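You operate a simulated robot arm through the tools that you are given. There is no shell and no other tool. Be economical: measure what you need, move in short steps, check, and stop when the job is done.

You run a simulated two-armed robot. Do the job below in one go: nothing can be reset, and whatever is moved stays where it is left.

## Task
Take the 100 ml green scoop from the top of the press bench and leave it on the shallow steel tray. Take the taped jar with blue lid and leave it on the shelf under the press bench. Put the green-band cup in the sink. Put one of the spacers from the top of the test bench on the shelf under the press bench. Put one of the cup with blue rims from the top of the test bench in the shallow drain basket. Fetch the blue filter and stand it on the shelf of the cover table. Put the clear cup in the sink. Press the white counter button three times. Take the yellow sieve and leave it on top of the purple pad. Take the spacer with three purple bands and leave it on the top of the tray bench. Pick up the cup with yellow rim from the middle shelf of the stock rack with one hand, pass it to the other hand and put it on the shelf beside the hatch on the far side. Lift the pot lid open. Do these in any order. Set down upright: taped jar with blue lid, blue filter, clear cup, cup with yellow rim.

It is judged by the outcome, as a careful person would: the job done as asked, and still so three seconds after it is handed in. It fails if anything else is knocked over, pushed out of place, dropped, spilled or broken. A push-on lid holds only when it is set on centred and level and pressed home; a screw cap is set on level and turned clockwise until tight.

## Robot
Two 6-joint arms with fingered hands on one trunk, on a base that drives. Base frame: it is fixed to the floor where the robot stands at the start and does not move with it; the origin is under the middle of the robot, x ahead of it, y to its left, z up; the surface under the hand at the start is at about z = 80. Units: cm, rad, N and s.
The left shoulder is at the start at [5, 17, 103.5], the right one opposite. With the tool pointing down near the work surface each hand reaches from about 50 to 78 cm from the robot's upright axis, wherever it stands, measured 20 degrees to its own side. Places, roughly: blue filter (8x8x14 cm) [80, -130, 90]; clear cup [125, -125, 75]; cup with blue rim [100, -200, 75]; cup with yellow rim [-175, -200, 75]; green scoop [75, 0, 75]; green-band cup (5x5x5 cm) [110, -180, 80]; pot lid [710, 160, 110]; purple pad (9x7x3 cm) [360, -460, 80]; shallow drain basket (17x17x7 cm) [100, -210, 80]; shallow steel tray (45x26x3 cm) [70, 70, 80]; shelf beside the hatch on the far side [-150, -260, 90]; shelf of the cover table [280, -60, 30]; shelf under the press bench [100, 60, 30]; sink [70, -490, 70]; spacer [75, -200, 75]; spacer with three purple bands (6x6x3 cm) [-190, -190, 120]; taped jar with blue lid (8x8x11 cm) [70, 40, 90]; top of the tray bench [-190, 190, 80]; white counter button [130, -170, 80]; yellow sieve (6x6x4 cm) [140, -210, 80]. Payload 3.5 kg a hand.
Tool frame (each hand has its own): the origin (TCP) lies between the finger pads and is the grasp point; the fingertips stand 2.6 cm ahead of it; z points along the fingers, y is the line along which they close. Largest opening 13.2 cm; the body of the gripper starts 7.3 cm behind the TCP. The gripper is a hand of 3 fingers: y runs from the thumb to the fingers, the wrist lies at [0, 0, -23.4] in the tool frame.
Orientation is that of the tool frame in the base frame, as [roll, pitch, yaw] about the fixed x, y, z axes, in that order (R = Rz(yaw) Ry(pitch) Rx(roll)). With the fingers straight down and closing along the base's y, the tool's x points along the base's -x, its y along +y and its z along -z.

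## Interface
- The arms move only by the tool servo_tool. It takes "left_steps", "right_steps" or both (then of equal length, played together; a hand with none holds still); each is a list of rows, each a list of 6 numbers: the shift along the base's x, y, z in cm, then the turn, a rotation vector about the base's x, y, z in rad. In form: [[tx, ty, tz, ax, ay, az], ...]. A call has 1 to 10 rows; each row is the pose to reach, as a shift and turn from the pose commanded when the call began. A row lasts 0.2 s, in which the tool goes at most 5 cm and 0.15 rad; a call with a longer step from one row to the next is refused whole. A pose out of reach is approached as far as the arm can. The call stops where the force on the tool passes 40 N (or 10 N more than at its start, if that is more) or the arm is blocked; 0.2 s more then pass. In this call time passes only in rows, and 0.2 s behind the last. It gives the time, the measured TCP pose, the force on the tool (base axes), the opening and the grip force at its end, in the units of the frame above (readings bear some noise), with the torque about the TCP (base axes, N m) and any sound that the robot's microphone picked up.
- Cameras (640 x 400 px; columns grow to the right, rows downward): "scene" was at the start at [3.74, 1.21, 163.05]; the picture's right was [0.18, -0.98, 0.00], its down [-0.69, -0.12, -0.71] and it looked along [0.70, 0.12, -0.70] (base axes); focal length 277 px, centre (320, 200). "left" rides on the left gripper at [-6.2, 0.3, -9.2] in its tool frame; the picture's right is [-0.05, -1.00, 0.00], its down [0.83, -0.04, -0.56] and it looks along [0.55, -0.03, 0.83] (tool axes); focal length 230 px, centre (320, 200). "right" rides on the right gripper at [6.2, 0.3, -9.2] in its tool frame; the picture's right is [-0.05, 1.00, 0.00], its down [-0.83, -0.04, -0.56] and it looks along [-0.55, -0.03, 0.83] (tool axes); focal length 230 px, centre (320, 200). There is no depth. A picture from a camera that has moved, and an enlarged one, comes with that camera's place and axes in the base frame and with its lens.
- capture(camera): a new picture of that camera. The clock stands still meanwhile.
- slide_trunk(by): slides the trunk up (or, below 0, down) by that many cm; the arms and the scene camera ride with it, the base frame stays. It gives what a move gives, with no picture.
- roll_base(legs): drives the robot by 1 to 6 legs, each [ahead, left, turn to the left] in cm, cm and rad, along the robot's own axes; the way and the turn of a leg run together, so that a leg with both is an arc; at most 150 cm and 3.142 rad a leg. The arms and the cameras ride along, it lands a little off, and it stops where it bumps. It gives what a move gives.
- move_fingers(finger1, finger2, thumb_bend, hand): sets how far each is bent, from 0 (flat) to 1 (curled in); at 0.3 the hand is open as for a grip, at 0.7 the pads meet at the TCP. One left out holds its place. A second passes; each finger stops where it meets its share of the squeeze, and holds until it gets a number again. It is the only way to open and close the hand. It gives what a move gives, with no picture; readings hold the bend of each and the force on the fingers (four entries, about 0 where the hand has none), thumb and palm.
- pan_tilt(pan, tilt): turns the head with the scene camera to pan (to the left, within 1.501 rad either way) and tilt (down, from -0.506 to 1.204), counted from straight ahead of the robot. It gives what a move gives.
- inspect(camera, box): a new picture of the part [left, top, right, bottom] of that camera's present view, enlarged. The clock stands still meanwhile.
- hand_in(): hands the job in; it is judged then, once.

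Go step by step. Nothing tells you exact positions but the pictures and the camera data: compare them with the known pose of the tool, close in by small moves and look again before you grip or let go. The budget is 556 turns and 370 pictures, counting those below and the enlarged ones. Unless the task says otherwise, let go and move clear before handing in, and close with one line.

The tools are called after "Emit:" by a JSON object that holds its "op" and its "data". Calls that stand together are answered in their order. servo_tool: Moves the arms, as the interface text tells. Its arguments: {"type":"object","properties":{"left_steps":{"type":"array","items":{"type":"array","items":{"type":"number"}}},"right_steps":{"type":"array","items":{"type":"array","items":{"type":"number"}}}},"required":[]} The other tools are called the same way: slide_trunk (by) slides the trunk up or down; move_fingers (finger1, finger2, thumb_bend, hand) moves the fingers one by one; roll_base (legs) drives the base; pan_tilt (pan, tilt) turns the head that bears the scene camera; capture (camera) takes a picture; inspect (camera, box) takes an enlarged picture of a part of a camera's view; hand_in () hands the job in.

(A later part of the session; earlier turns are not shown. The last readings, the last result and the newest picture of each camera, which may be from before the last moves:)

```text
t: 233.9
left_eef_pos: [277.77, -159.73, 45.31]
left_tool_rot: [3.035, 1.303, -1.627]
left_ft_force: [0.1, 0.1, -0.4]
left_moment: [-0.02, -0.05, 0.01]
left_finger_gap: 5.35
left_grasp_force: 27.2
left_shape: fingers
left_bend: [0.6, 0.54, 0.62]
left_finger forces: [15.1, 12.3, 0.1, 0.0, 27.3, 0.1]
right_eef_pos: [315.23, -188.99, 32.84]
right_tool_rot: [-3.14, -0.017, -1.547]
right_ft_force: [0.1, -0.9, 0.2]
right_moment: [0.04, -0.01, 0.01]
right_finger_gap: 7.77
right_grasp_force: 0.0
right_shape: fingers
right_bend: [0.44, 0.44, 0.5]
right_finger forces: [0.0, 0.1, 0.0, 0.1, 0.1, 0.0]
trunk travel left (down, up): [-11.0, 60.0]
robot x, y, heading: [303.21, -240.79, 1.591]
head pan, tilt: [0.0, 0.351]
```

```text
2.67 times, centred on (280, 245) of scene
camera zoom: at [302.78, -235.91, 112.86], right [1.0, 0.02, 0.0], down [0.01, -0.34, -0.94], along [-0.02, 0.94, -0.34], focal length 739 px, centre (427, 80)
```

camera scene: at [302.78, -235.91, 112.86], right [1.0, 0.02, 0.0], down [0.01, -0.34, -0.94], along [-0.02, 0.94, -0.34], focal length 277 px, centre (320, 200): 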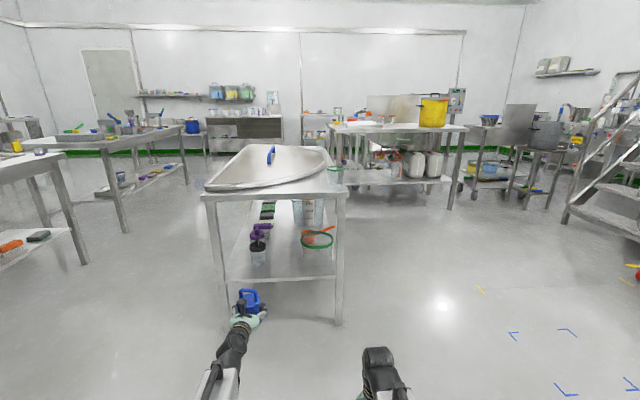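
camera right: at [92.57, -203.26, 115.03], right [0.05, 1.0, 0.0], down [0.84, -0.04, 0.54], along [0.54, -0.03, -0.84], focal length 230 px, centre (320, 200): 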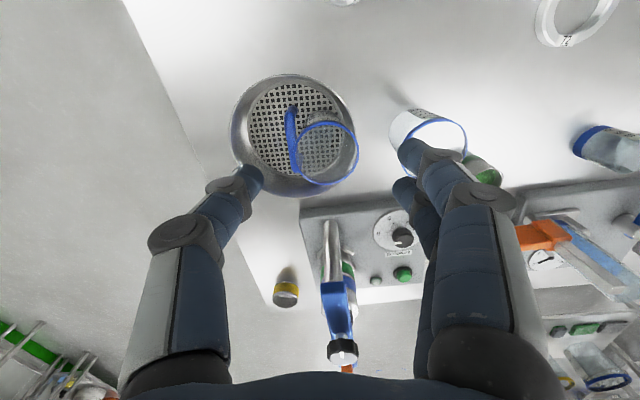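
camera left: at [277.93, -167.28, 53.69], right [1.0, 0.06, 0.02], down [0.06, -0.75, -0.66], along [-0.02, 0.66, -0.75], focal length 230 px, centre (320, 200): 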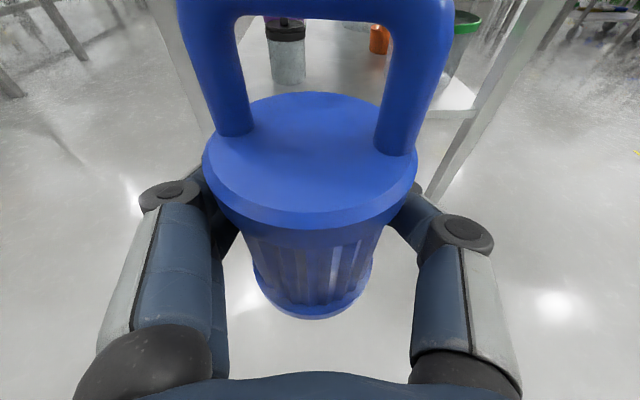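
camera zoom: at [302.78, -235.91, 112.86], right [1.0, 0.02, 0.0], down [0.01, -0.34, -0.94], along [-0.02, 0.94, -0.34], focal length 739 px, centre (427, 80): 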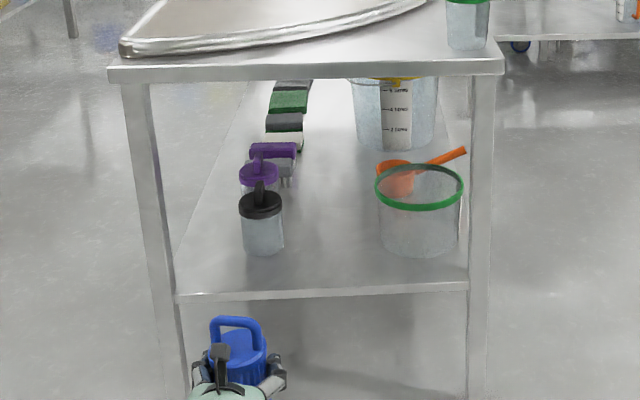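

Gap confirmed: shelf edge at y≈-120; the bottle and tub start at y≈-108. Driving in so the filter is at about [279.5,-115].

Emit:
{"op": "roll_base", "data": {"legs": [[44, -2.8, 0]]}}

Emit:
{"op": "slide_trunk", "data": {"by": -7}}

Emit:
{"op": "capture", "data": {"camera": "left"}}

Emit:
{"op": "capture", "data": {"camera": "scene"}}

```text
t: 236.5
left_eef_pos: [278.99, -115.96, 45.3]
left_tool_rot: [3.036, 1.304, -1.623]
left_ft_force: [-0.3, 0.3, -1.9]
left_moment: [0.04, -0.01, 0.04]
left_finger_gap: 5.4
left_grasp_force: 27.3
left_shape: fingers
left_bend: [0.6, 0.54, 0.62]
left_finger forces: [15.1, 12.4, 0.0, 0.0, 27.2, 0.1]
right_eef_pos: [316.61, -145.02, 32.7]
right_tool_rot: [-3.139, -0.018, -1.544]
right_ft_force: [0.5, 0.1, -0.5]
right_moment: [-0.04, -0.01, -0.02]
right_finger_gap: 7.76
right_grasp_force: 0.0
right_shape: fingers
right_bend: [0.44, 0.44, 0.5]
right_finger forces: [0.0, 0.1, 0.0, 0.0, 0.0, 0.0]
trunk travel left (down, up): [-11.0, 60.0]
robot x, y, heading: [304.65, -197.23, 1.598]
head pan, tilt: [0.0, 0.351]
```

```text
t: 237.6
left_eef_pos: [278.93, -115.99, 38.38]
left_tool_rot: [3.034, 1.302, -1.624]
left_ft_force: [0.0, 0.0, -2.2]
left_moment: [0.04, 0.02, 0.0]
left_finger_gap: 5.36
left_grasp_force: 26.9
left_shape: fingers
left_bend: [0.6, 0.54, 0.62]
left_finger forces: [15.1, 12.4, 0.1, 0.0, 27.2, 0.0]
right_eef_pos: [316.59, -145.02, 25.79]
right_tool_rot: [-3.139, -0.017, -1.546]
right_ft_force: [0.9, 0.7, -0.4]
right_moment: [0.0, -0.01, 0.01]
right_finger_gap: 7.75
right_grasp_force: 0.0
right_shape: fingers
right_bend: [0.44, 0.44, 0.5]
right_finger forces: [0.0, 0.1, 0.0, 0.1, 0.1, 0.1]
trunk travel left (down, up): [-4.0, 67.0]
robot x, y, heading: [304.96, -196.89, 1.597]
head pan, tilt: [0.0, 0.351]
```

```text
289 pictures are left
camera left: at [279.3, -123.42, 46.69], right [1.0, 0.06, 0.02], down [0.06, -0.75, -0.66], along [-0.03, 0.66, -0.75], focal length 230 px, centre (320, 200)
```

left: 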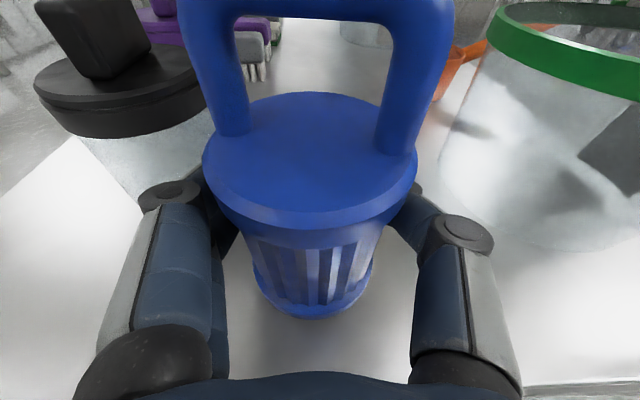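

```text
288 pictures are left
camera scene: at [304.36, -191.97, 105.86], right [1.0, 0.03, 0.0], down [0.01, -0.34, -0.94], along [-0.03, 0.94, -0.34], focal length 277 px, centre (320, 200)
```

scene: 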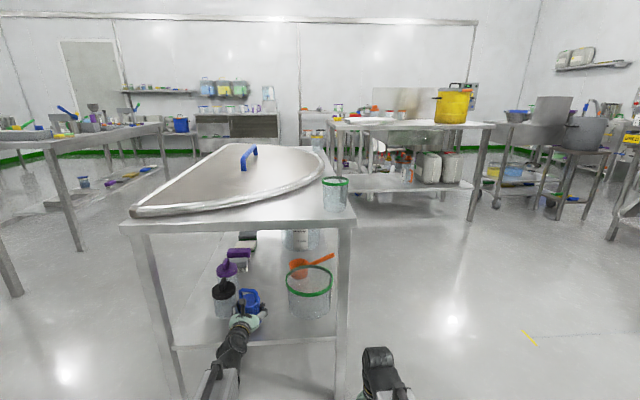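

Clear on both sides. Moving 1.5 cm further in and lowering to contact.

Emit:
{"op": "servo_tool", "data": {"left_steps": [[0, 1.5, -1, 0, 0, 0], [0, 1.5, -2, 0, 0, 0], [0, 1.5, -2.8, 0, 0, 0], [0, 1.5, -3.3, 0, 0, 0]]}}

Emit:
{"op": "servo_tool", "data": {"left_steps": [[0, 0, -0.3, 0, 0, 0], [0, 0, -0.6, 0, 0, 0], [0, 0, -0.9, 0, 0, 0]]}}

```text
t: 238.6
left_eef_pos: [279.05, -114.22, 36.14]
left_tool_rot: [3.031, 1.316, -1.63]
left_ft_force: [1.4, -2.7, 20.6]
left_moment: [0.07, -0.09, -0.03]
left_finger_gap: 5.35
left_grasp_force: 29.3
left_shape: fingers
left_bend: [0.6, 0.54, 0.63]
left_finger forces: [15.3, 12.3, 0.0, 0.0, 29.5, 0.0]
right_eef_pos: [316.62, -145.07, 25.84]
right_tool_rot: [-3.141, -0.015, -1.543]
right_ft_force: [0.1, 0.2, -0.5]
right_moment: [0.0, 0.03, -0.03]
right_finger_gap: 7.77
right_grasp_force: 0.1
right_shape: fingers
right_bend: [0.44, 0.44, 0.5]
right_finger forces: [0.0, 0.0, 0.0, 0.0, 0.1, 0.0]
trunk travel left (down, up): [-4.0, 67.0]
robot x, y, heading: [304.51, -197.36, 1.597]
head pan, tilt: [0.0, 0.351]
stopped in row 4 (left hand): the force on the tool passed its limit at 42 N (the readings are from after the stop); the commanded pose is now the measured one
```

```text
t: 239.2
left_eef_pos: [279.0, -114.25, 36.22]
left_tool_rot: [3.025, 1.32, -1.632]
left_ft_force: [1.4, -3.2, 20.1]
left_moment: [0.07, -0.13, 0.0]
left_finger_gap: 5.34
left_grasp_force: 28.6
left_shape: fingers
left_bend: [0.6, 0.54, 0.63]
left_finger forces: [15.6, 12.5, 0.0, 0.1, 29.4, 0.0]
right_eef_pos: [316.53, -145.14, 25.76]
right_tool_rot: [-3.141, -0.014, -1.543]
right_ft_force: [0.0, -0.2, 0.9]
right_moment: [-0.01, -0.01, -0.01]
right_finger_gap: 7.77
right_grasp_force: 0.0
right_shape: fingers
right_bend: [0.44, 0.44, 0.5]
right_finger forces: [0.0, 0.0, 0.0, 0.0, 0.1, 0.1]
trunk travel left (down, up): [-4.0, 67.0]
robot x, y, heading: [304.68, -197.22, 1.602]
head pan, tilt: [0.0, 0.351]
stopped in row 2 (left hand): the force on the tool passed its limit at 41 N (the readings are from after the stop); the commanded pose is now the measured one
```

Firm contact at TCP z≈36.1 (shelf ≈30.5). Easing up and checking before release.

Emit:
{"op": "servo_tool", "data": {"left_steps": [[0, 0, 0.4, 0, 0, 0]]}}

Emit:
{"op": "capture", "data": {"camera": "left"}}

```text
t: 239.6
left_eef_pos: [278.98, -114.35, 36.31]
left_tool_rot: [3.029, 1.319, -1.629]
left_ft_force: [0.2, 0.8, 9.6]
left_moment: [0.05, -0.12, -0.03]
left_finger_gap: 5.35
left_grasp_force: 29.5
left_shape: fingers
left_bend: [0.6, 0.54, 0.63]
left_finger forces: [16.0, 13.0, 0.0, 0.1, 28.9, 0.0]
right_eef_pos: [316.55, -145.1, 25.76]
right_tool_rot: [-3.14, -0.018, -1.545]
right_ft_force: [-0.2, 0.3, 0.9]
right_moment: [0.05, 0.03, 0.0]
right_finger_gap: 7.75
right_grasp_force: 0.0
right_shape: fingers
right_bend: [0.44, 0.44, 0.5]
right_finger forces: [0.1, 0.0, 0.0, 0.1, 0.0, 0.0]
trunk travel left (down, up): [-4.0, 67.0]
robot x, y, heading: [304.99, -196.8, 1.597]
head pan, tilt: [0.0, 0.351]
```

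```text
287 pictures are left
camera left: at [279.33, -121.83, 44.48], right [1.0, 0.06, 0.02], down [0.06, -0.74, -0.67], along [-0.03, 0.67, -0.74], focal length 230 px, centre (320, 200)
```

left: 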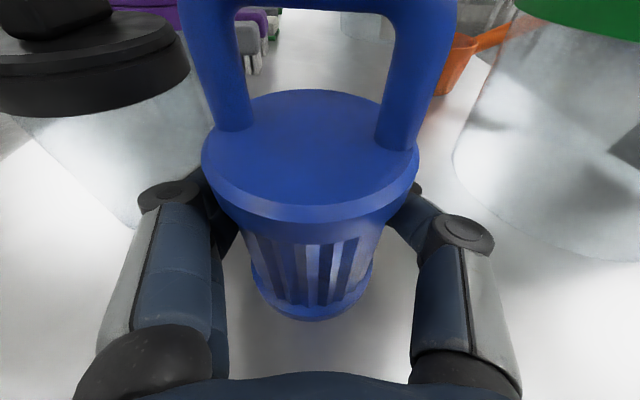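

Emit:
{"op": "move_fingers", "data": {"hand": "left", "finger1": 0.38, "finger2": 0.38, "thumb_bend": 0.36}}

Emit:
{"op": "capture", "data": {"camera": "left"}}

```text
t: 240.6
left_eef_pos: [279.14, -114.29, 36.28]
left_tool_rot: [3.028, 1.317, -1.629]
left_ft_force: [-0.5, -0.6, -1.0]
left_moment: [0.02, -0.02, -0.02]
left_finger_gap: 11.1
left_grasp_force: 0.1
left_shape: fingers
left_bend: [0.38, 0.38, 0.36]
left_finger forces: [0.1, 0.0, 0.0, 0.0, 0.1, 0.0]
right_eef_pos: [316.57, -145.07, 25.81]
right_tool_rot: [-3.141, -0.019, -1.544]
right_ft_force: [0.1, 0.1, 0.3]
right_moment: [-0.01, 0.0, 0.0]
right_finger_gap: 7.77
right_grasp_force: 0.0
right_shape: fingers
right_bend: [0.44, 0.44, 0.5]
right_finger forces: [0.0, 0.0, 0.0, 0.0, 0.0, 0.1]
trunk travel left (down, up): [-4.0, 67.0]
robot x, y, heading: [304.86, -197.3, 1.6]
head pan, tilt: [0.0, 0.351]
```

```text
286 pictures are left
camera left: at [279.33, -121.81, 44.45], right [1.0, 0.06, 0.02], down [0.06, -0.74, -0.67], along [-0.03, 0.67, -0.75], focal length 230 px, centre (320, 200)
```

left: 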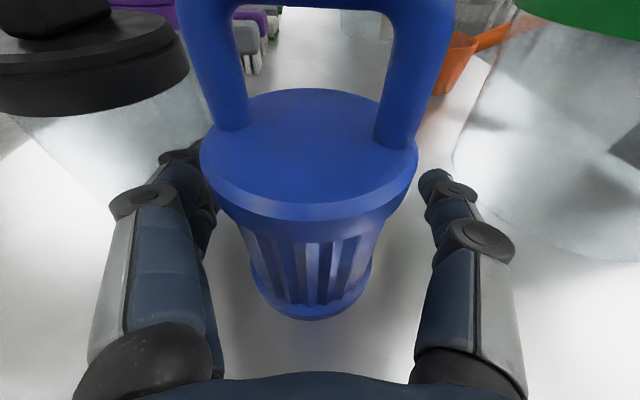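

Released. Backing straight out and checking.

Emit:
{"op": "roll_base", "data": {"legs": [[-45, 0, 0]]}}

Emit:
{"op": "capture", "data": {"camera": "left"}}

```text
t: 243.3
left_eef_pos: [279.96, -159.46, 36.25]
left_tool_rot: [3.03, 1.317, -1.624]
left_ft_force: [-0.5, 0.1, 1.0]
left_moment: [0.02, -0.01, 0.02]
left_finger_gap: 11.1
left_grasp_force: 0.1
left_shape: fingers
left_bend: [0.38, 0.38, 0.36]
left_finger forces: [0.0, 0.0, 0.1, 0.0, 0.0, 0.0]
right_eef_pos: [317.72, -190.01, 25.8]
right_tool_rot: [-3.139, -0.018, -1.537]
right_ft_force: [1.2, -0.7, -0.9]
right_moment: [0.0, -0.01, 0.0]
right_finger_gap: 7.78
right_grasp_force: 0.2
right_shape: fingers
right_bend: [0.44, 0.44, 0.5]
right_finger forces: [0.0, 0.0, 0.0, 0.1, 0.1, 0.0]
trunk travel left (down, up): [-4.0, 67.0]
robot x, y, heading: [306.18, -242.02, 1.603]
head pan, tilt: [0.0, 0.351]
```

```text
285 pictures are left
camera left: at [280.26, -167.02, 44.46], right [1.0, 0.07, 0.02], down [0.07, -0.74, -0.67], along [-0.03, 0.67, -0.75], focal length 230 px, centre (320, 200)
```

left: 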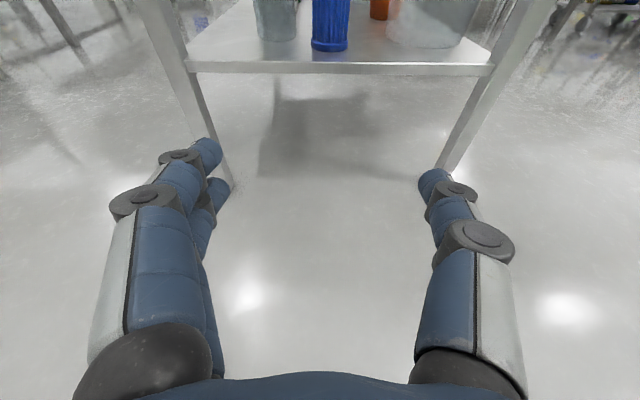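

Filter stands on the shelf. Raising the trunk, returning the left hand to a down pose, and turning toward the far side of the test bench.

Emit:
{"op": "slide_trunk", "data": {"by": 40}}

Emit:
{"op": "slide_trunk", "data": {"by": 27}}

Emit:
{"op": "servo_tool", "data": {"left_steps": [[-1, -2.5, 0, -0.13, 0, 0], [-2, -5, 0, -0.26, 0, 0], [-3, -7.5, 0, -0.39, 0, 0], [-4, -10, 0, -0.52, 0, 0], [-5, -12.5, 0, -0.65, 0, 0], [-6, -15, 1, -0.78, 0, 0], [-7, -17.5, 1, -0.91, 0, 0], [-8, -20, 2, -1.04, 0, 0], [-9, -22.5, 3, -1.17, 0, 0], [-10, -25, 4, -1.31, 0, 0]]}}

Emit:
{"op": "roll_base", "data": {"legs": [[0, 0, 1.54], [85, 0, 0]]}}

Emit:
{"op": "capture", "data": {"camera": "scene"}}

```text
t: 247.1
left_eef_pos: [279.97, -159.38, 76.14]
left_tool_rot: [3.03, 1.316, -1.623]
left_ft_force: [0.6, 0.1, 1.2]
left_moment: [-0.01, -0.01, -0.03]
left_finger_gap: 11.08
left_grasp_force: 0.0
left_shape: fingers
left_bend: [0.38, 0.38, 0.36]
left_finger forces: [0.0, 0.0, 0.0, 0.0, 0.1, 0.0]
right_eef_pos: [317.63, -190.02, 65.75]
right_tool_rot: [-3.139, -0.017, -1.539]
right_ft_force: [0.5, -0.9, 0.3]
right_moment: [-0.01, 0.02, -0.01]
right_finger_gap: 7.78
right_grasp_force: 0.0
right_shape: fingers
right_bend: [0.44, 0.44, 0.5]
right_finger forces: [0.0, 0.0, 0.0, 0.0, 0.1, 0.0]
trunk travel left (down, up): [-44.0, 27.0]
robot x, y, heading: [305.95, -241.98, 1.6]
head pan, tilt: [0.0, 0.351]
```

```text
t: 249.9
left_eef_pos: [279.84, -159.49, 103.25]
left_tool_rot: [3.029, 1.317, -1.624]
left_ft_force: [-1.3, -0.3, 0.2]
left_moment: [-0.04, 0.0, 0.0]
left_finger_gap: 11.1
left_grasp_force: 0.2
left_shape: fingers
left_bend: [0.38, 0.38, 0.36]
left_finger forces: [0.0, 0.1, 0.0, 0.1, 0.0, 0.0]
right_eef_pos: [317.78, -190.05, 92.7]
right_tool_rot: [-3.139, -0.016, -1.537]
right_ft_force: [0.3, -0.6, -0.2]
right_moment: [0.0, 0.02, -0.01]
right_finger_gap: 7.76
right_grasp_force: 0.0
right_shape: fingers
right_bend: [0.44, 0.44, 0.5]
right_finger forces: [0.0, 0.1, 0.1, 0.1, 0.1, 0.0]
trunk travel left (down, up): [-71.0, 0.0]
robot x, y, heading: [306.22, -242.14, 1.603]
head pan, tilt: [0.0, 0.351]
```

```text
t: 252.1
left_eef_pos: [269.7, -184.43, 106.98]
left_tool_rot: [3.077, 0.004, -1.584]
left_ft_force: [0.1, -0.5, 0.2]
left_moment: [-0.02, -0.01, 0.01]
left_finger_gap: 11.14
left_grasp_force: 0.1
left_shape: fingers
left_bend: [0.38, 0.38, 0.36]
left_finger forces: [0.0, 0.0, 0.1, 0.0, 0.0, 0.1]
left hand out of reach, approached as far as the arm can: row 1
right_eef_pos: [317.82, -189.93, 92.62]
right_tool_rot: [-3.138, -0.018, -1.537]
right_ft_force: [-0.2, 0.1, 1.0]
right_moment: [0.02, 0.03, 0.02]
right_finger_gap: 7.77
right_grasp_force: 0.1
right_shape: fingers
right_bend: [0.44, 0.44, 0.5]
right_finger forces: [0.0, 0.0, 0.1, 0.0, 0.1, 0.1]
trunk travel left (down, up): [-71.0, 0.0]
robot x, y, heading: [306.61, -242.23, 1.61]
head pan, tilt: [0.0, 0.351]
```

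```text
t: 260.2
left_eef_pos: [164.97, -276.83, 107.14]
left_tool_rot: [3.078, 0.006, -0.041]
left_ft_force: [0.0, 0.4, -0.2]
left_moment: [0.04, -0.02, 0.01]
left_finger_gap: 11.11
left_grasp_force: 0.1
left_shape: fingers
left_bend: [0.38, 0.38, 0.36]
left_finger forces: [0.1, 0.0, 0.0, 0.0, 0.0, 0.0]
right_eef_pos: [171.96, -229.13, 92.69]
right_tool_rot: [-3.14, -0.017, 0.006]
right_ft_force: [0.3, -0.6, -1.0]
right_moment: [0.0, -0.01, -0.02]
right_finger_gap: 7.76
right_grasp_force: 0.2
right_shape: fingers
right_bend: [0.44, 0.44, 0.5]
right_finger forces: [0.1, 0.0, 0.0, 0.0, 0.0, 0.0]
trunk travel left (down, up): [-71.0, 0.0]
robot x, y, heading: [223.49, -242.24, -3.135]
head pan, tilt: [0.0, 0.351]
```

```text
284 pictures are left
camera scene: at [218.06, -242.26, 172.85], right [-0.01, 1.0, 0.0], down [0.34, 0.0, -0.94], along [-0.94, -0.01, -0.34], focal length 277 px, centre (320, 200)
```

scene: 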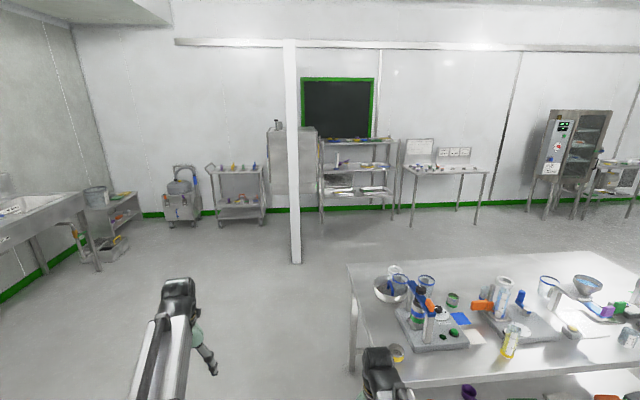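

Moving along the bench's far side to view the button and cups.

Emit:
{"op": "roll_base", "data": {"legs": [[0, -75, 0]]}}

Emit:
{"op": "pan_tilt", "data": {"pan": 0, "tilt": 0.6}}

Emit:
{"op": "capture", "data": {"camera": "scene"}}

Emit:
{"op": "inspect", "data": {"camera": "scene", "box": [140, 150, 340, 275]}}

Emit:
{"op": "inspect", "data": {"camera": "scene", "box": [320, 150, 520, 275]}}

```text
t: 264.2
left_eef_pos: [164.54, -202.48, 107.19]
left_tool_rot: [3.079, 0.007, -0.037]
left_ft_force: [0.1, 0.1, -0.2]
left_moment: [-0.01, 0.02, 0.0]
left_finger_gap: 11.14
left_grasp_force: 0.1
left_shape: fingers
left_bend: [0.38, 0.38, 0.36]
left_finger forces: [0.0, 0.1, 0.0, 0.1, 0.0, 0.0]
right_eef_pos: [171.17, -154.92, 92.84]
right_tool_rot: [-3.139, -0.019, 0.01]
right_ft_force: [0.1, 0.3, 0.7]
right_moment: [-0.01, -0.02, -0.01]
right_finger_gap: 7.77
right_grasp_force: 0.1
right_shape: fingers
right_bend: [0.44, 0.44, 0.5]
right_finger forces: [0.0, 0.0, 0.0, 0.0, 0.0, 0.0]
trunk travel left (down, up): [-71.0, 0.0]
robot x, y, heading: [223.07, -167.53, -3.127]
head pan, tilt: [0.0, 0.351]
```

```text
t: 265.0
left_eef_pos: [164.53, -202.72, 107.14]
left_tool_rot: [3.079, 0.006, -0.036]
left_ft_force: [-0.3, -0.4, 0.8]
left_moment: [0.0, 0.0, 0.01]
left_finger_gap: 11.11
left_grasp_force: 0.1
left_shape: fingers
left_bend: [0.38, 0.38, 0.36]
left_finger forces: [0.1, 0.0, 0.1, 0.1, 0.0, 0.0]
right_eef_pos: [171.23, -154.96, 92.71]
right_tool_rot: [-3.138, -0.017, 0.01]
right_ft_force: [-0.4, 0.0, 0.4]
right_moment: [-0.02, 0.03, -0.02]
right_finger_gap: 7.77
right_grasp_force: 0.0
right_shape: fingers
right_bend: [0.44, 0.44, 0.5]
right_finger forces: [0.0, 0.0, 0.0, 0.1, 0.0, 0.1]
trunk travel left (down, up): [-71.0, 0.0]
robot x, y, heading: [222.96, -167.72, -3.134]
head pan, tilt: [0.0, 0.6]
```

```text
283 pictures are left
camera scene: at [217.94, -167.94, 170.59], right [-0.01, 1.0, 0.0], down [0.56, 0.01, -0.83], along [-0.83, -0.01, -0.56], focal length 277 px, centre (320, 200)
```

scene: 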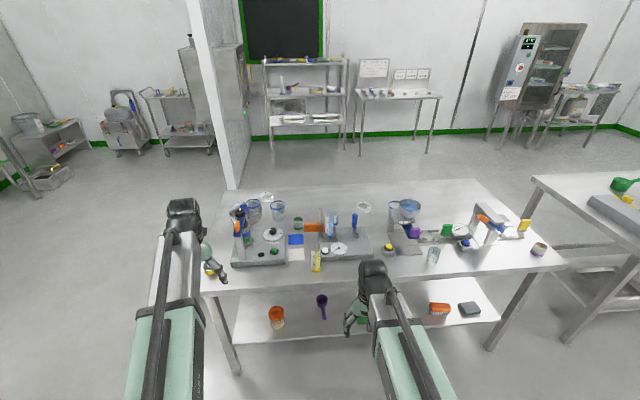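

```text
3.20 times, centred on (240, 212) of scene
camera zoom: at [217.94, -167.94, 170.59], right [-0.01, 1.0, 0.0], down [0.56, 0.01, -0.83], along [-0.83, -0.01, -0.56], focal length 887 px, centre (576, 160)
```

zoom: 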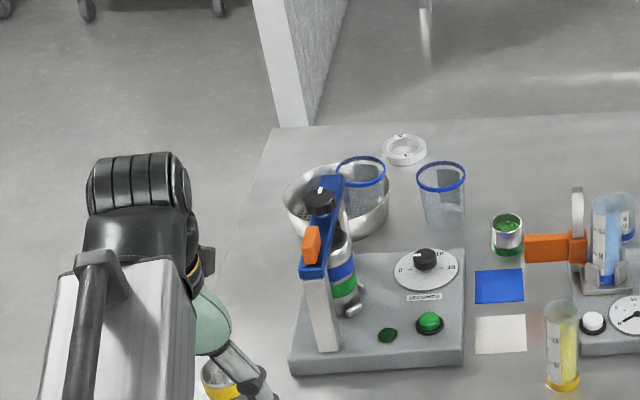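

```text
3.20 times, centred on (420, 212) of scene
camera zoom: at [217.94, -167.94, 170.59], right [-0.01, 1.0, 0.0], down [0.56, 0.01, -0.83], along [-0.83, -0.01, -0.56], focal length 887 px, centre (0, 160)
```

zoom: 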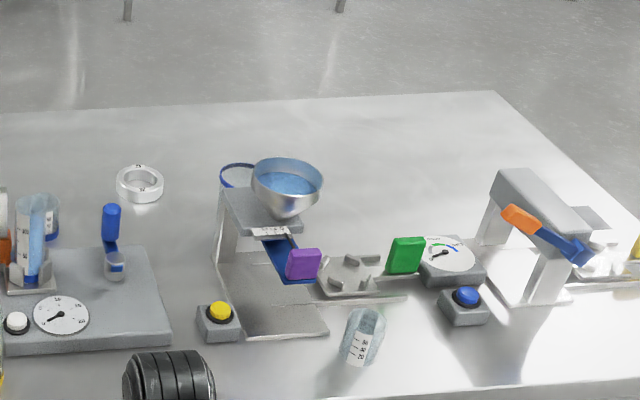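

The white counter button is at ≈[130,-167] beside its dial; the clear cup is at ≈[130,-119.5], the green-band cup at ≈[107,-180], the sieve at ≈[138,-214.5]. I'll press with the two open right fingertips, so I open the hand, raise it and come closer.

Emit:
{"op": "move_fingers", "data": {"hand": "right", "finger1": 0.3, "finger2": 0.3, "thumb_bend": 0.3}}

Emit:
{"op": "servo_tool", "data": {"right_steps": [[0, 0, 4, 0, 0, 0], [0, 0, 8, 0, 0, 0], [0, 0, 12, 0, 0, 0], [0, 0, 14, 0, 0, 0]]}}

Emit:
{"op": "roll_base", "data": {"legs": [[21, 5.5, 0]]}}

Emit:
{"op": "capture", "data": {"camera": "right"}}

```text
t: 266.0
left_eef_pos: [164.56, -202.62, 107.08]
left_tool_rot: [3.08, 0.007, -0.038]
left_ft_force: [1.2, -1.1, -0.4]
left_moment: [0.01, 0.02, -0.01]
left_finger_gap: 11.08
left_grasp_force: 0.1
left_shape: fingers
left_bend: [0.38, 0.38, 0.36]
left_finger forces: [0.1, 0.0, 0.0, 0.0, 0.0, 0.0]
right_eef_pos: [171.21, -154.85, 92.77]
right_tool_rot: [-3.14, -0.016, 0.008]
right_ft_force: [-0.5, 0.2, 0.6]
right_moment: [0.01, 0.01, 0.05]
right_finger_gap: 13.4
right_grasp_force: 0.0
right_shape: fingers
right_bend: [0.3, 0.3, 0.3]
right_finger forces: [0.0, 0.0, 0.0, 0.0, 0.0, 0.1]
trunk travel left (down, up): [-71.0, 0.0]
robot x, y, heading: [223.04, -167.6, -3.13]
head pan, tilt: [0.0, 0.6]
```

```text
t: 267.0
left_eef_pos: [164.48, -202.64, 107.13]
left_tool_rot: [3.078, 0.007, -0.036]
left_ft_force: [-1.7, 0.2, 0.3]
left_moment: [-0.01, 0.01, -0.02]
left_finger_gap: 11.11
left_grasp_force: 0.0
left_shape: fingers
left_bend: [0.38, 0.38, 0.36]
left_finger forces: [0.0, 0.1, 0.1, 0.0, 0.0, 0.1]
right_eef_pos: [171.28, -154.92, 106.71]
right_tool_rot: [-3.14, -0.017, 0.008]
right_ft_force: [-0.4, 0.5, 0.7]
right_moment: [0.02, 0.0, 0.02]
right_finger_gap: 13.39
right_grasp_force: 0.1
right_shape: fingers
right_bend: [0.3, 0.3, 0.3]
right_finger forces: [0.0, 0.1, 0.0, 0.0, 0.0, 0.0]
trunk travel left (down, up): [-71.0, 0.0]
robot x, y, heading: [223.33, -167.84, -3.132]
head pan, tilt: [0.0, 0.6]
```

```text
t: 268.7
left_eef_pos: [143.44, -208.02, 107.06]
left_tool_rot: [3.08, 0.005, -0.039]
left_ft_force: [0.5, -0.2, -0.5]
left_moment: [0.04, -0.04, -0.01]
left_finger_gap: 11.1
left_grasp_force: 0.2
left_shape: fingers
left_bend: [0.38, 0.38, 0.36]
left_finger forces: [0.1, 0.0, 0.0, 0.0, 0.0, 0.1]
right_eef_pos: [150.35, -160.37, 106.63]
right_tool_rot: [-3.14, -0.02, 0.007]
right_ft_force: [-0.9, -0.1, -1.0]
right_moment: [-0.02, -0.05, 0.01]
right_finger_gap: 13.43
right_grasp_force: 0.0
right_shape: fingers
right_bend: [0.3, 0.3, 0.3]
right_finger forces: [0.0, 0.0, 0.1, 0.0, 0.0, 0.0]
trunk travel left (down, up): [-71.0, 0.0]
robot x, y, heading: [202.35, -173.19, -3.13]
head pan, tilt: [0.0, 0.6]
```

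```text
280 pictures are left
camera right: at [156.34, -160.65, 115.97], right [-0.04, -1.0, 0.0], down [-0.84, 0.04, 0.54], along [-0.54, 0.03, -0.84], focal length 230 px, centre (320, 200)
```

right: 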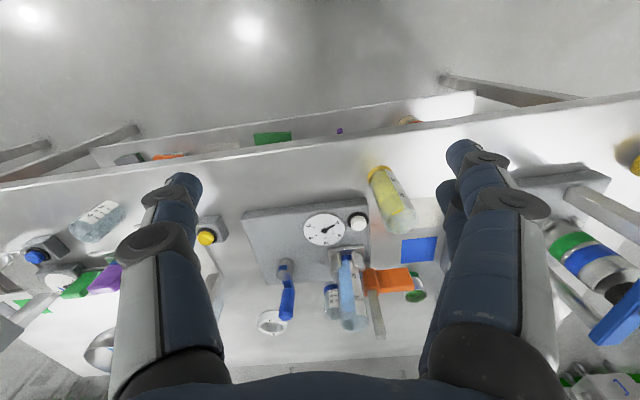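

Button ≈ [130.8,-166.4,84.5]. Moving so the fingertips hover above it.

Emit:
{"op": "servo_tool", "data": {"right_steps": [[-4, 0.2, 0, 0, 0, 0], [-8, 0.4, 0, 0, 0, 0], [-12, 0.6, -2, 0, 0, 0], [-16, 0.8, -5, 0, 0, 0], [-19.5, 1, -8, 0, 0, 0], [-19.5, 1, -11.5, 0, 0, 0]]}}

Emit:
{"op": "capture", "data": {"camera": "right"}}

Emit:
{"op": "inspect", "data": {"camera": "scene", "box": [240, 220, 440, 345]}}

```text
t: 270.1
left_eef_pos: [143.78, -208.22, 107.13]
left_tool_rot: [3.078, 0.007, -0.037]
left_ft_force: [-0.7, 0.1, -0.3]
left_moment: [0.01, -0.02, 0.01]
left_finger_gap: 11.1
left_grasp_force: 0.1
left_shape: fingers
left_bend: [0.38, 0.38, 0.36]
left_finger forces: [0.0, 0.1, 0.0, 0.0, 0.0, 0.1]
right_eef_pos: [130.69, -159.55, 95.42]
right_tool_rot: [-3.139, -0.019, 0.007]
right_ft_force: [0.6, -0.4, 0.3]
right_moment: [0.0, 0.01, 0.01]
right_finger_gap: 13.44
right_grasp_force: 0.1
right_shape: fingers
right_bend: [0.3, 0.3, 0.3]
right_finger forces: [0.0, 0.0, 0.0, 0.0, 0.0, 0.0]
trunk travel left (down, up): [-71.0, 0.0]
robot x, y, heading: [202.14, -173.27, -3.129]
head pan, tilt: [0.0, 0.6]
```

```text
279 pictures are left
camera right: at [136.72, -159.72, 104.7], right [-0.04, -1.0, 0.0], down [-0.84, 0.04, 0.54], along [-0.54, 0.03, -0.84], focal length 230 px, centre (320, 200)
```

right: 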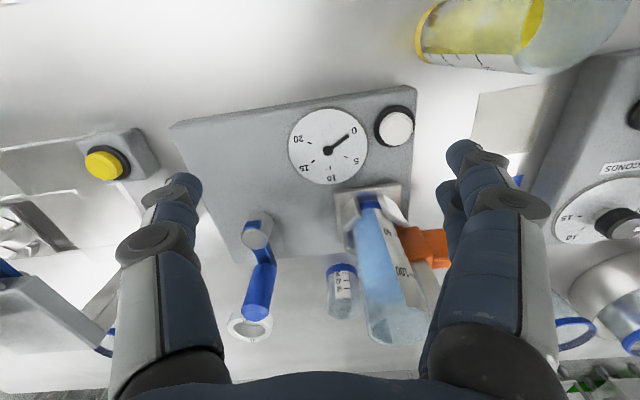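

```text
3.20 times, centred on (340, 282) of scene
camera zoom: at [197.16, -173.55, 170.58], right [-0.01, 1.0, 0.0], down [0.56, 0.0, -0.83], along [-0.83, -0.01, -0.56], focal length 887 px, centre (256, -64)
```

zoom: 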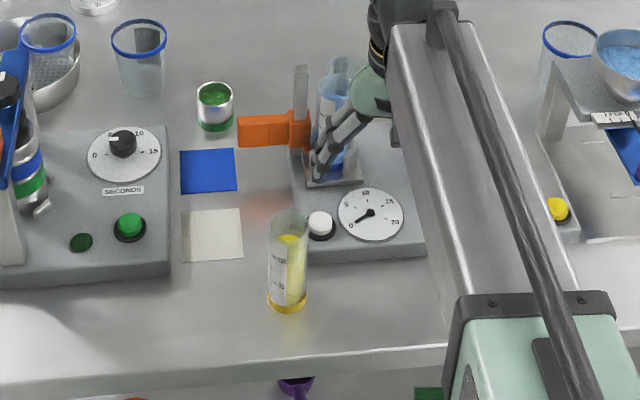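

Fingertips are ~1.3 cm too far in -y; correcting and descending to just above the button.

Emit:
{"op": "servo_tool", "data": {"right_steps": [[0.2, 1.3, -2, 0, 0, 0], [0.2, 1.3, -5, 0, 0, 0]]}}

Emit:
{"op": "capture", "data": {"camera": "right"}}

Emit:
{"op": "inspect", "data": {"camera": "scene", "box": [290, 240, 390, 302]}}

```text
t: 270.7
left_eef_pos: [143.69, -208.15, 107.15]
left_tool_rot: [3.078, 0.006, -0.04]
left_ft_force: [0.3, 0.0, 1.0]
left_moment: [0.03, -0.01, 0.02]
left_finger_gap: 11.11
left_grasp_force: 0.1
left_shape: fingers
left_bend: [0.38, 0.38, 0.36]
left_finger forces: [0.0, 0.0, 0.1, 0.0, 0.0, 0.0]
right_eef_pos: [131.06, -158.2, 90.38]
right_tool_rot: [3.141, -0.017, 0.007]
right_ft_force: [1.0, 0.6, 0.1]
right_moment: [-0.01, 0.03, 0.02]
right_finger_gap: 13.39
right_grasp_force: 0.0
right_shape: fingers
right_bend: [0.3, 0.3, 0.3]
right_finger forces: [0.1, 0.0, 0.0, 0.1, 0.0, 0.0]
trunk travel left (down, up): [-71.0, 0.0]
robot x, y, heading: [202.41, -173.24, -3.134]
head pan, tilt: [0.0, 0.6]
```

```text
277 pictures are left
camera right: at [136.99, -158.32, 99.7], right [-0.04, -1.0, 0.0], down [-0.84, 0.04, 0.54], along [-0.54, 0.03, -0.84], focal length 230 px, centre (320, 200)
```

right: 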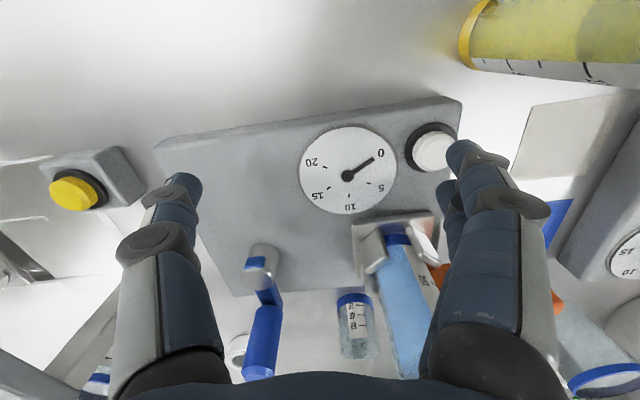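

```text
6.40 times, centred on (340, 271) of scene
camera zoom: at [197.12, -173.57, 170.58], right [-0.01, 1.0, 0.0], down [0.57, 0.0, -0.82], along [-0.82, -0.01, -0.57], focal length 1774 px, centre (192, -254)
```

zoom: 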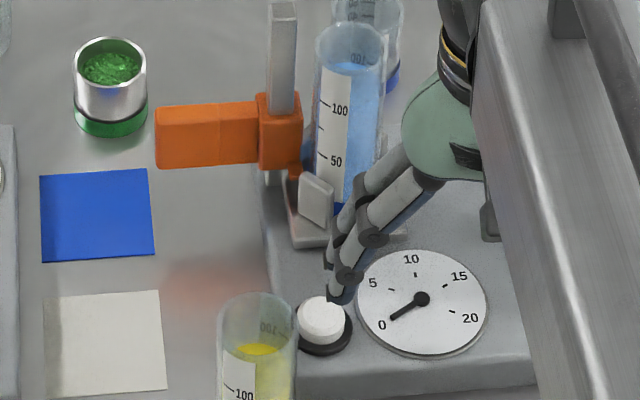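

Close; shifting slightly so the near fingertip is centred on the button, then pressing down gently until resistance.

Emit:
{"op": "servo_tool", "data": {"right_steps": [[-0.7, -0.6, 0, 0, 0, 0], [-0.7, -0.6, -1, 0, 0, 0], [-0.7, -0.6, -1.6, 0, 0, 0]]}}

Emit:
{"op": "inspect", "data": {"camera": "scene", "box": [290, 240, 390, 302]}}

```text
t: 271.5
left_eef_pos: [143.65, -208.08, 107.14]
left_tool_rot: [3.079, 0.009, -0.038]
left_ft_force: [0.5, -0.4, -0.2]
left_moment: [0.01, -0.01, -0.01]
left_finger_gap: 11.13
left_grasp_force: 0.0
left_shape: fingers
left_bend: [0.38, 0.38, 0.36]
left_finger forces: [0.0, 0.0, 0.0, 0.1, 0.0, 0.0]
right_eef_pos: [130.47, -158.78, 88.75]
right_tool_rot: [-3.14, -0.018, 0.007]
right_ft_force: [-0.2, 0.3, -0.6]
right_moment: [0.01, 0.0, 0.02]
right_finger_gap: 13.44
right_grasp_force: 0.2
right_shape: fingers
right_bend: [0.3, 0.3, 0.3]
right_finger forces: [0.0, 0.0, 0.0, 0.1, 0.1, 0.0]
trunk travel left (down, up): [-71.0, 0.0]
robot x, y, heading: [202.37, -173.12, -3.132]
head pan, tilt: [0.0, 0.6]
```

```text
6.40 times, centred on (340, 271) of scene
camera zoom: at [197.14, -173.56, 170.58], right [-0.01, 1.0, 0.0], down [0.56, 0.0, -0.83], along [-0.82, -0.01, -0.56], focal length 1774 px, centre (192, -254)
```

zoom: 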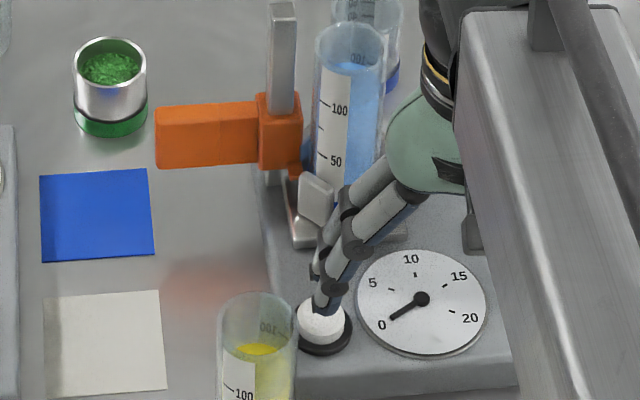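

Fingertip is right over the button. Pressing in small steps.

Emit:
{"op": "servo_tool", "data": {"right_steps": [[0, 0, -0.4, 0, 0, 0], [0, 0, -0.8, 0, 0, 0]]}}

Emit:
{"op": "inspect", "data": {"camera": "scene", "box": [290, 240, 390, 302]}}

```text
t: 272.1
left_eef_pos: [143.83, -208.04, 107.07]
left_tool_rot: [3.08, 0.007, -0.037]
left_ft_force: [-0.6, 0.6, -0.2]
left_moment: [0.01, -0.01, 0.01]
left_finger_gap: 11.15
left_grasp_force: 0.0
left_shape: fingers
left_bend: [0.38, 0.38, 0.36]
left_finger forces: [0.1, 0.1, 0.0, 0.1, 0.1, 0.0]
right_eef_pos: [130.32, -158.74, 88.0]
right_tool_rot: [-3.14, -0.017, 0.007]
right_ft_force: [-0.1, -1.4, 0.5]
right_moment: [0.02, 0.0, 0.01]
right_finger_gap: 13.4
right_grasp_force: 0.1
right_shape: fingers
right_bend: [0.3, 0.3, 0.3]
right_finger forces: [0.0, 0.0, 0.1, 0.0, 0.0, 0.0]
trunk travel left (down, up): [-71.0, 0.0]
robot x, y, heading: [202.11, -173.5, -3.133]
head pan, tilt: [0.0, 0.6]
```

```text
6.40 times, centred on (340, 271) of scene
camera zoom: at [197.15, -173.55, 170.58], right [-0.01, 1.0, 0.0], down [0.56, 0.0, -0.83], along [-0.83, -0.01, -0.56], focal length 1774 px, centre (192, -254)
```

zoom: 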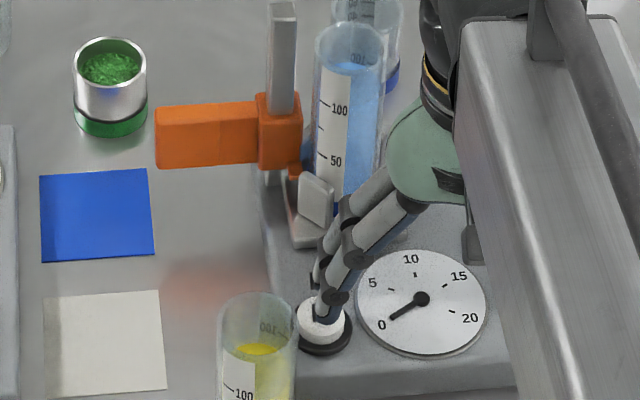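

Emit:
{"op": "servo_tool", "data": {"right_steps": [[0, 0, -0.3, 0, 0, 0], [0, 0, -0.6, 0, 0, 0], [0, 0, -0.8, 0, 0, 0]]}}

Emit:
{"op": "inspect", "data": {"camera": "scene", "box": [290, 240, 390, 302]}}

```text
t: 272.9
left_eef_pos: [143.75, -208.08, 107.21]
left_tool_rot: [3.079, 0.009, -0.038]
left_ft_force: [0.6, 0.4, -0.7]
left_moment: [0.0, -0.02, -0.02]
left_finger_gap: 11.12
left_grasp_force: 0.0
left_shape: fingers
left_bend: [0.38, 0.38, 0.36]
left_finger forces: [0.0, 0.0, 0.1, 0.1, 0.1, 0.0]
right_eef_pos: [130.42, -158.88, 87.19]
right_tool_rot: [-3.141, -0.017, 0.008]
right_ft_force: [-0.2, 0.1, 1.0]
right_moment: [-0.08, 0.04, 0.0]
right_finger_gap: 13.42
right_grasp_force: 0.2
right_shape: fingers
right_bend: [0.3, 0.3, 0.3]
right_finger forces: [0.4, 0.7, 0.1, 0.0, 0.0, 0.0]
trunk travel left (down, up): [-71.0, 0.0]
robot x, y, heading: [202.29, -173.41, -3.138]
head pan, tilt: [0.0, 0.6]
```

```text
6.40 times, centred on (340, 271) of scene
camera zoom: at [197.16, -173.55, 170.58], right [-0.01, 1.0, 0.0], down [0.56, 0.0, -0.83], along [-0.83, -0.01, -0.56], focal length 1774 px, centre (192, -254)
```

zoom: 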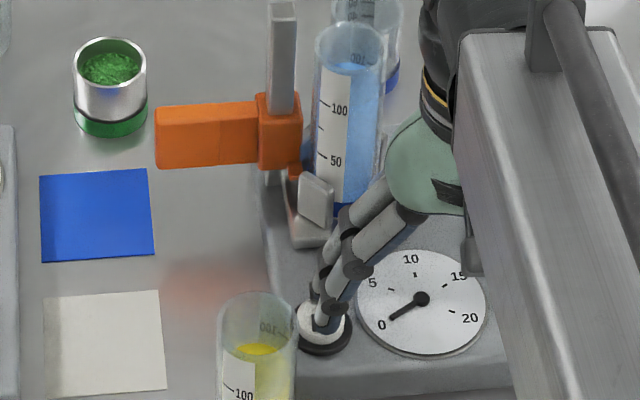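

Touching (both fingertips). Pressing a bit deeper and watching the dial.

Emit:
{"op": "servo_tool", "data": {"right_steps": [[0, 0, -0.2, 0, 0, 0], [0, 0, -0.4, 0, 0, 0]]}}

Emit:
{"op": "inspect", "data": {"camera": "scene", "box": [290, 240, 390, 302]}}

```text
t: 273.5
left_eef_pos: [143.69, -208.13, 107.22]
left_tool_rot: [3.078, 0.006, -0.038]
left_ft_force: [0.9, -1.1, -0.8]
left_moment: [-0.02, 0.0, 0.02]
left_finger_gap: 11.12
left_grasp_force: 0.1
left_shape: fingers
left_bend: [0.38, 0.38, 0.36]
left_finger forces: [0.0, 0.0, 0.0, 0.0, 0.1, 0.0]
right_eef_pos: [130.53, -158.85, 86.64]
right_tool_rot: [-3.141, -0.018, 0.005]
right_ft_force: [-0.7, 0.6, 1.8]
right_moment: [-0.16, 0.02, -0.04]
right_finger_gap: 13.42
right_grasp_force: 1.4
right_shape: fingers
right_bend: [0.3, 0.3, 0.3]
right_finger forces: [1.0, 1.6, 0.0, 0.0, 0.0, 0.0]
trunk travel left (down, up): [-71.0, 0.0]
robot x, y, heading: [202.0, -173.48, -3.131]
head pan, tilt: [0.0, 0.6]
heard: click
```

```text
6.40 times, centred on (340, 271) of scene
camera zoom: at [197.17, -173.55, 170.58], right [-0.01, 1.0, 0.0], down [0.56, 0.0, -0.83], along [-0.83, -0.01, -0.56], focal length 1774 px, centre (192, -254)
```

zoom: 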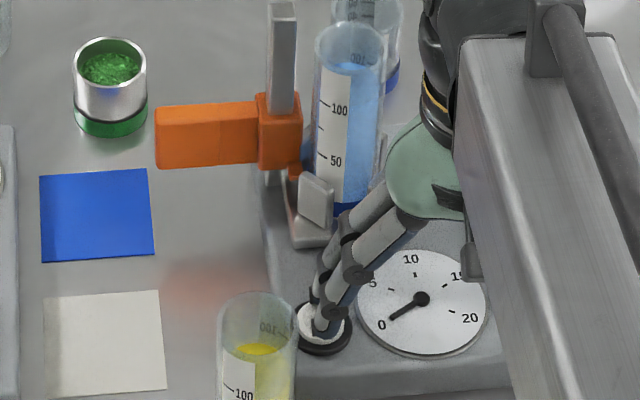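

Click #1. Releasing and checking the dial.

Emit:
{"op": "servo_tool", "data": {"right_steps": [[0, 0, 0.6, 0, 0, 0], [0, 0, 1.4, 0, 0, 0]]}}

Emit:
{"op": "inspect", "data": {"camera": "scene", "box": [290, 240, 390, 302]}}

```text
t: 274.1
left_eef_pos: [143.76, -208.09, 107.17]
left_tool_rot: [3.08, 0.008, -0.038]
left_ft_force: [-1.3, 0.8, -0.3]
left_moment: [0.01, 0.01, -0.01]
left_finger_gap: 11.11
left_grasp_force: 0.1
left_shape: fingers
left_bend: [0.38, 0.38, 0.36]
left_finger forces: [0.0, 0.1, 0.0, 0.0, 0.1, 0.1]
right_eef_pos: [130.54, -158.7, 87.95]
right_tool_rot: [-3.141, -0.017, 0.007]
right_ft_force: [0.8, 0.2, 0.1]
right_moment: [0.0, 0.0, -0.01]
right_finger_gap: 13.43
right_grasp_force: 0.0
right_shape: fingers
right_bend: [0.3, 0.3, 0.3]
right_finger forces: [0.0, 0.0, 0.0, 0.0, 0.0, 0.0]
trunk travel left (down, up): [-71.0, 0.0]
robot x, y, heading: [202.32, -173.11, -3.132]
head pan, tilt: [0.0, 0.6]
```

```text
6.40 times, centred on (340, 271) of scene
camera zoom: at [197.16, -173.55, 170.58], right [-0.01, 1.0, 0.0], down [0.56, 0.0, -0.83], along [-0.83, -0.01, -0.56], focal length 1774 px, centre (192, -254)
```

zoom: 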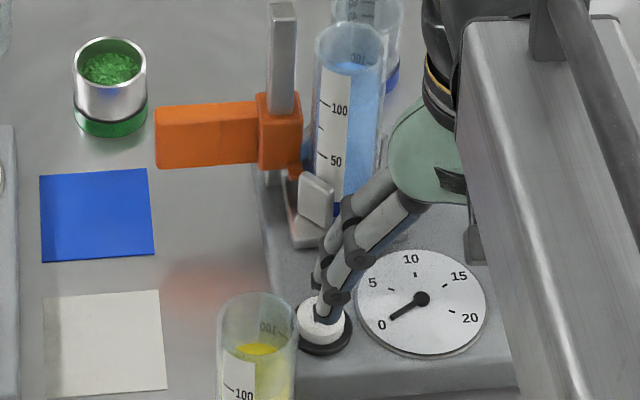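

Emit:
{"op": "servo_tool", "data": {"right_steps": [[0, 0, -0.5, 0, 0, 0], [0, 0, -1.0, 0, 0, 0], [0, 0, -1.4, 0, 0, 0]]}}

Emit:
{"op": "servo_tool", "data": {"right_steps": [[0, 0, 0.6, 0, 0, 0], [0, 0, 1.4, 0, 0, 0]]}}

Emit:
{"op": "inspect", "data": {"camera": "scene", "box": [290, 240, 390, 302]}}

```text
t: 274.9
left_eef_pos: [143.69, -208.12, 107.19]
left_tool_rot: [3.078, 0.007, -0.039]
left_ft_force: [0.0, -0.1, 0.1]
left_moment: [0.0, 0.01, 0.0]
left_finger_gap: 11.1
left_grasp_force: 0.0
left_shape: fingers
left_bend: [0.38, 0.38, 0.36]
left_finger forces: [0.0, 0.0, 0.1, 0.1, 0.0, 0.0]
right_eef_pos: [130.58, -158.82, 86.69]
right_tool_rot: [-3.139, -0.015, 0.009]
right_ft_force: [1.0, 0.2, 2.2]
right_moment: [-0.18, -0.06, 0.04]
right_finger_gap: 13.46
right_grasp_force: 1.6
right_shape: fingers
right_bend: [0.3, 0.3, 0.3]
right_finger forces: [1.1, 1.6, 0.1, 0.0, 0.0, 0.1]
trunk travel left (down, up): [-71.0, 0.0]
robot x, y, heading: [202.15, -173.5, -3.135]
head pan, tilt: [0.0, 0.6]
heard: click
```

```text
t: 275.5
left_eef_pos: [143.65, -208.05, 107.07]
left_tool_rot: [3.078, 0.007, -0.039]
left_ft_force: [0.5, -0.4, -0.1]
left_moment: [-0.02, 0.01, 0.02]
left_finger_gap: 11.12
left_grasp_force: 0.1
left_shape: fingers
left_bend: [0.38, 0.38, 0.36]
left_finger forces: [0.1, 0.1, 0.0, 0.0, 0.0, 0.1]
right_eef_pos: [130.61, -158.67, 88.06]
right_tool_rot: [-3.139, -0.017, 0.008]
right_ft_force: [0.6, -0.2, -0.1]
right_moment: [0.0, -0.01, -0.02]
right_finger_gap: 13.45
right_grasp_force: 0.0
right_shape: fingers
right_bend: [0.3, 0.3, 0.3]
right_finger forces: [0.0, 0.0, 0.1, 0.0, 0.0, 0.0]
trunk travel left (down, up): [-71.0, 0.0]
robot x, y, heading: [202.26, -173.55, -3.135]
head pan, tilt: [0.0, 0.6]
```

```text
6.40 times, centred on (340, 271) of scene
camera zoom: at [197.16, -173.56, 170.58], right [-0.01, 1.0, 0.0], down [0.56, 0.0, -0.83], along [-0.83, -0.01, -0.56], focal length 1774 px, centre (192, -254)
```

zoom: 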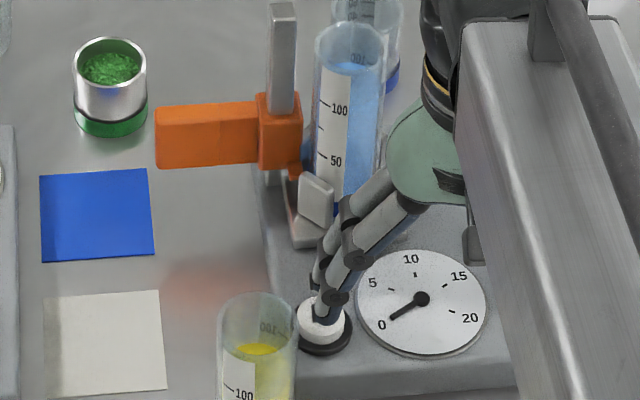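

Two clicks, one per press (the needle doesn't visibly track them). Pressing a third time, then raising clear.

Emit:
{"op": "servo_tool", "data": {"right_steps": [[0, 0, -0.5, 0, 0, 0], [0, 0, -1.0, 0, 0, 0], [0, 0, -1.5, 0, 0, 0]]}}

Emit:
{"op": "servo_tool", "data": {"right_steps": [[0, 0, 1, 0, 0, 0], [0, 0, 4, 0, 0, 0], [0, 0, 8, 0, 0, 0], [1, 0, 12, 0, 0, 0], [3, 0, 16, 0, 0, 0], [6, 0, 19, 0, 0, 0]]}}

Emit:
{"op": "inspect", "data": {"camera": "scene", "box": [240, 220, 440, 345]}}

```text
t: 276.3
left_eef_pos: [143.74, -208.2, 107.16]
left_tool_rot: [3.079, 0.008, -0.038]
left_ft_force: [0.0, -0.6, 0.3]
left_moment: [-0.01, 0.03, 0.03]
left_finger_gap: 11.14
left_grasp_force: 0.0
left_shape: fingers
left_bend: [0.38, 0.38, 0.36]
left_finger forces: [0.1, 0.0, 0.0, 0.0, 0.0, 0.0]
right_eef_pos: [130.54, -158.77, 86.52]
right_tool_rot: [-3.14, -0.018, 0.008]
right_ft_force: [0.0, 1.1, 2.5]
right_moment: [-0.2, -0.03, 0.07]
right_finger_gap: 13.48
right_grasp_force: 1.3
right_shape: fingers
right_bend: [0.3, 0.3, 0.3]
right_finger forces: [1.2, 1.7, 0.0, 0.1, 0.0, 0.0]
trunk travel left (down, up): [-71.0, 0.0]
robot x, y, heading: [202.53, -173.31, -3.13]
head pan, tilt: [0.0, 0.6]
heard: click
```

```text
t: 277.7
left_eef_pos: [143.79, -208.15, 107.1]
left_tool_rot: [3.077, 0.007, -0.04]
left_ft_force: [0.1, -0.3, 0.0]
left_moment: [-0.01, 0.01, 0.0]
left_finger_gap: 11.1
left_grasp_force: 0.1
left_shape: fingers
left_bend: [0.38, 0.38, 0.36]
left_finger forces: [0.0, 0.0, 0.0, 0.0, 0.0, 0.1]
right_eef_pos: [136.55, -158.56, 105.67]
right_tool_rot: [-3.14, -0.017, 0.006]
right_ft_force: [-0.6, 1.0, -0.8]
right_moment: [-0.02, -0.01, 0.01]
right_finger_gap: 13.44
right_grasp_force: 0.1
right_shape: fingers
right_bend: [0.3, 0.3, 0.3]
right_finger forces: [0.0, 0.0, 0.1, 0.0, 0.0, 0.0]
trunk travel left (down, up): [-71.0, 0.0]
robot x, y, heading: [202.69, -173.27, -3.131]
head pan, tilt: [0.0, 0.6]
```

```text
3.20 times, centred on (340, 282) of scene
camera zoom: at [197.22, -173.56, 170.58], right [-0.01, 1.0, 0.0], down [0.56, 0.0, -0.83], along [-0.83, -0.01, -0.56], focal length 887 px, centre (256, -64)
```

zoom: 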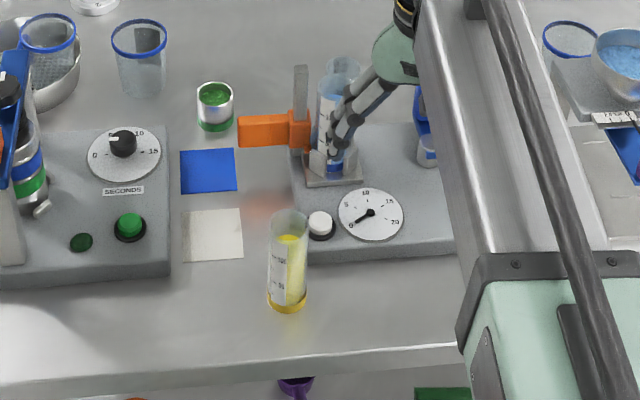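

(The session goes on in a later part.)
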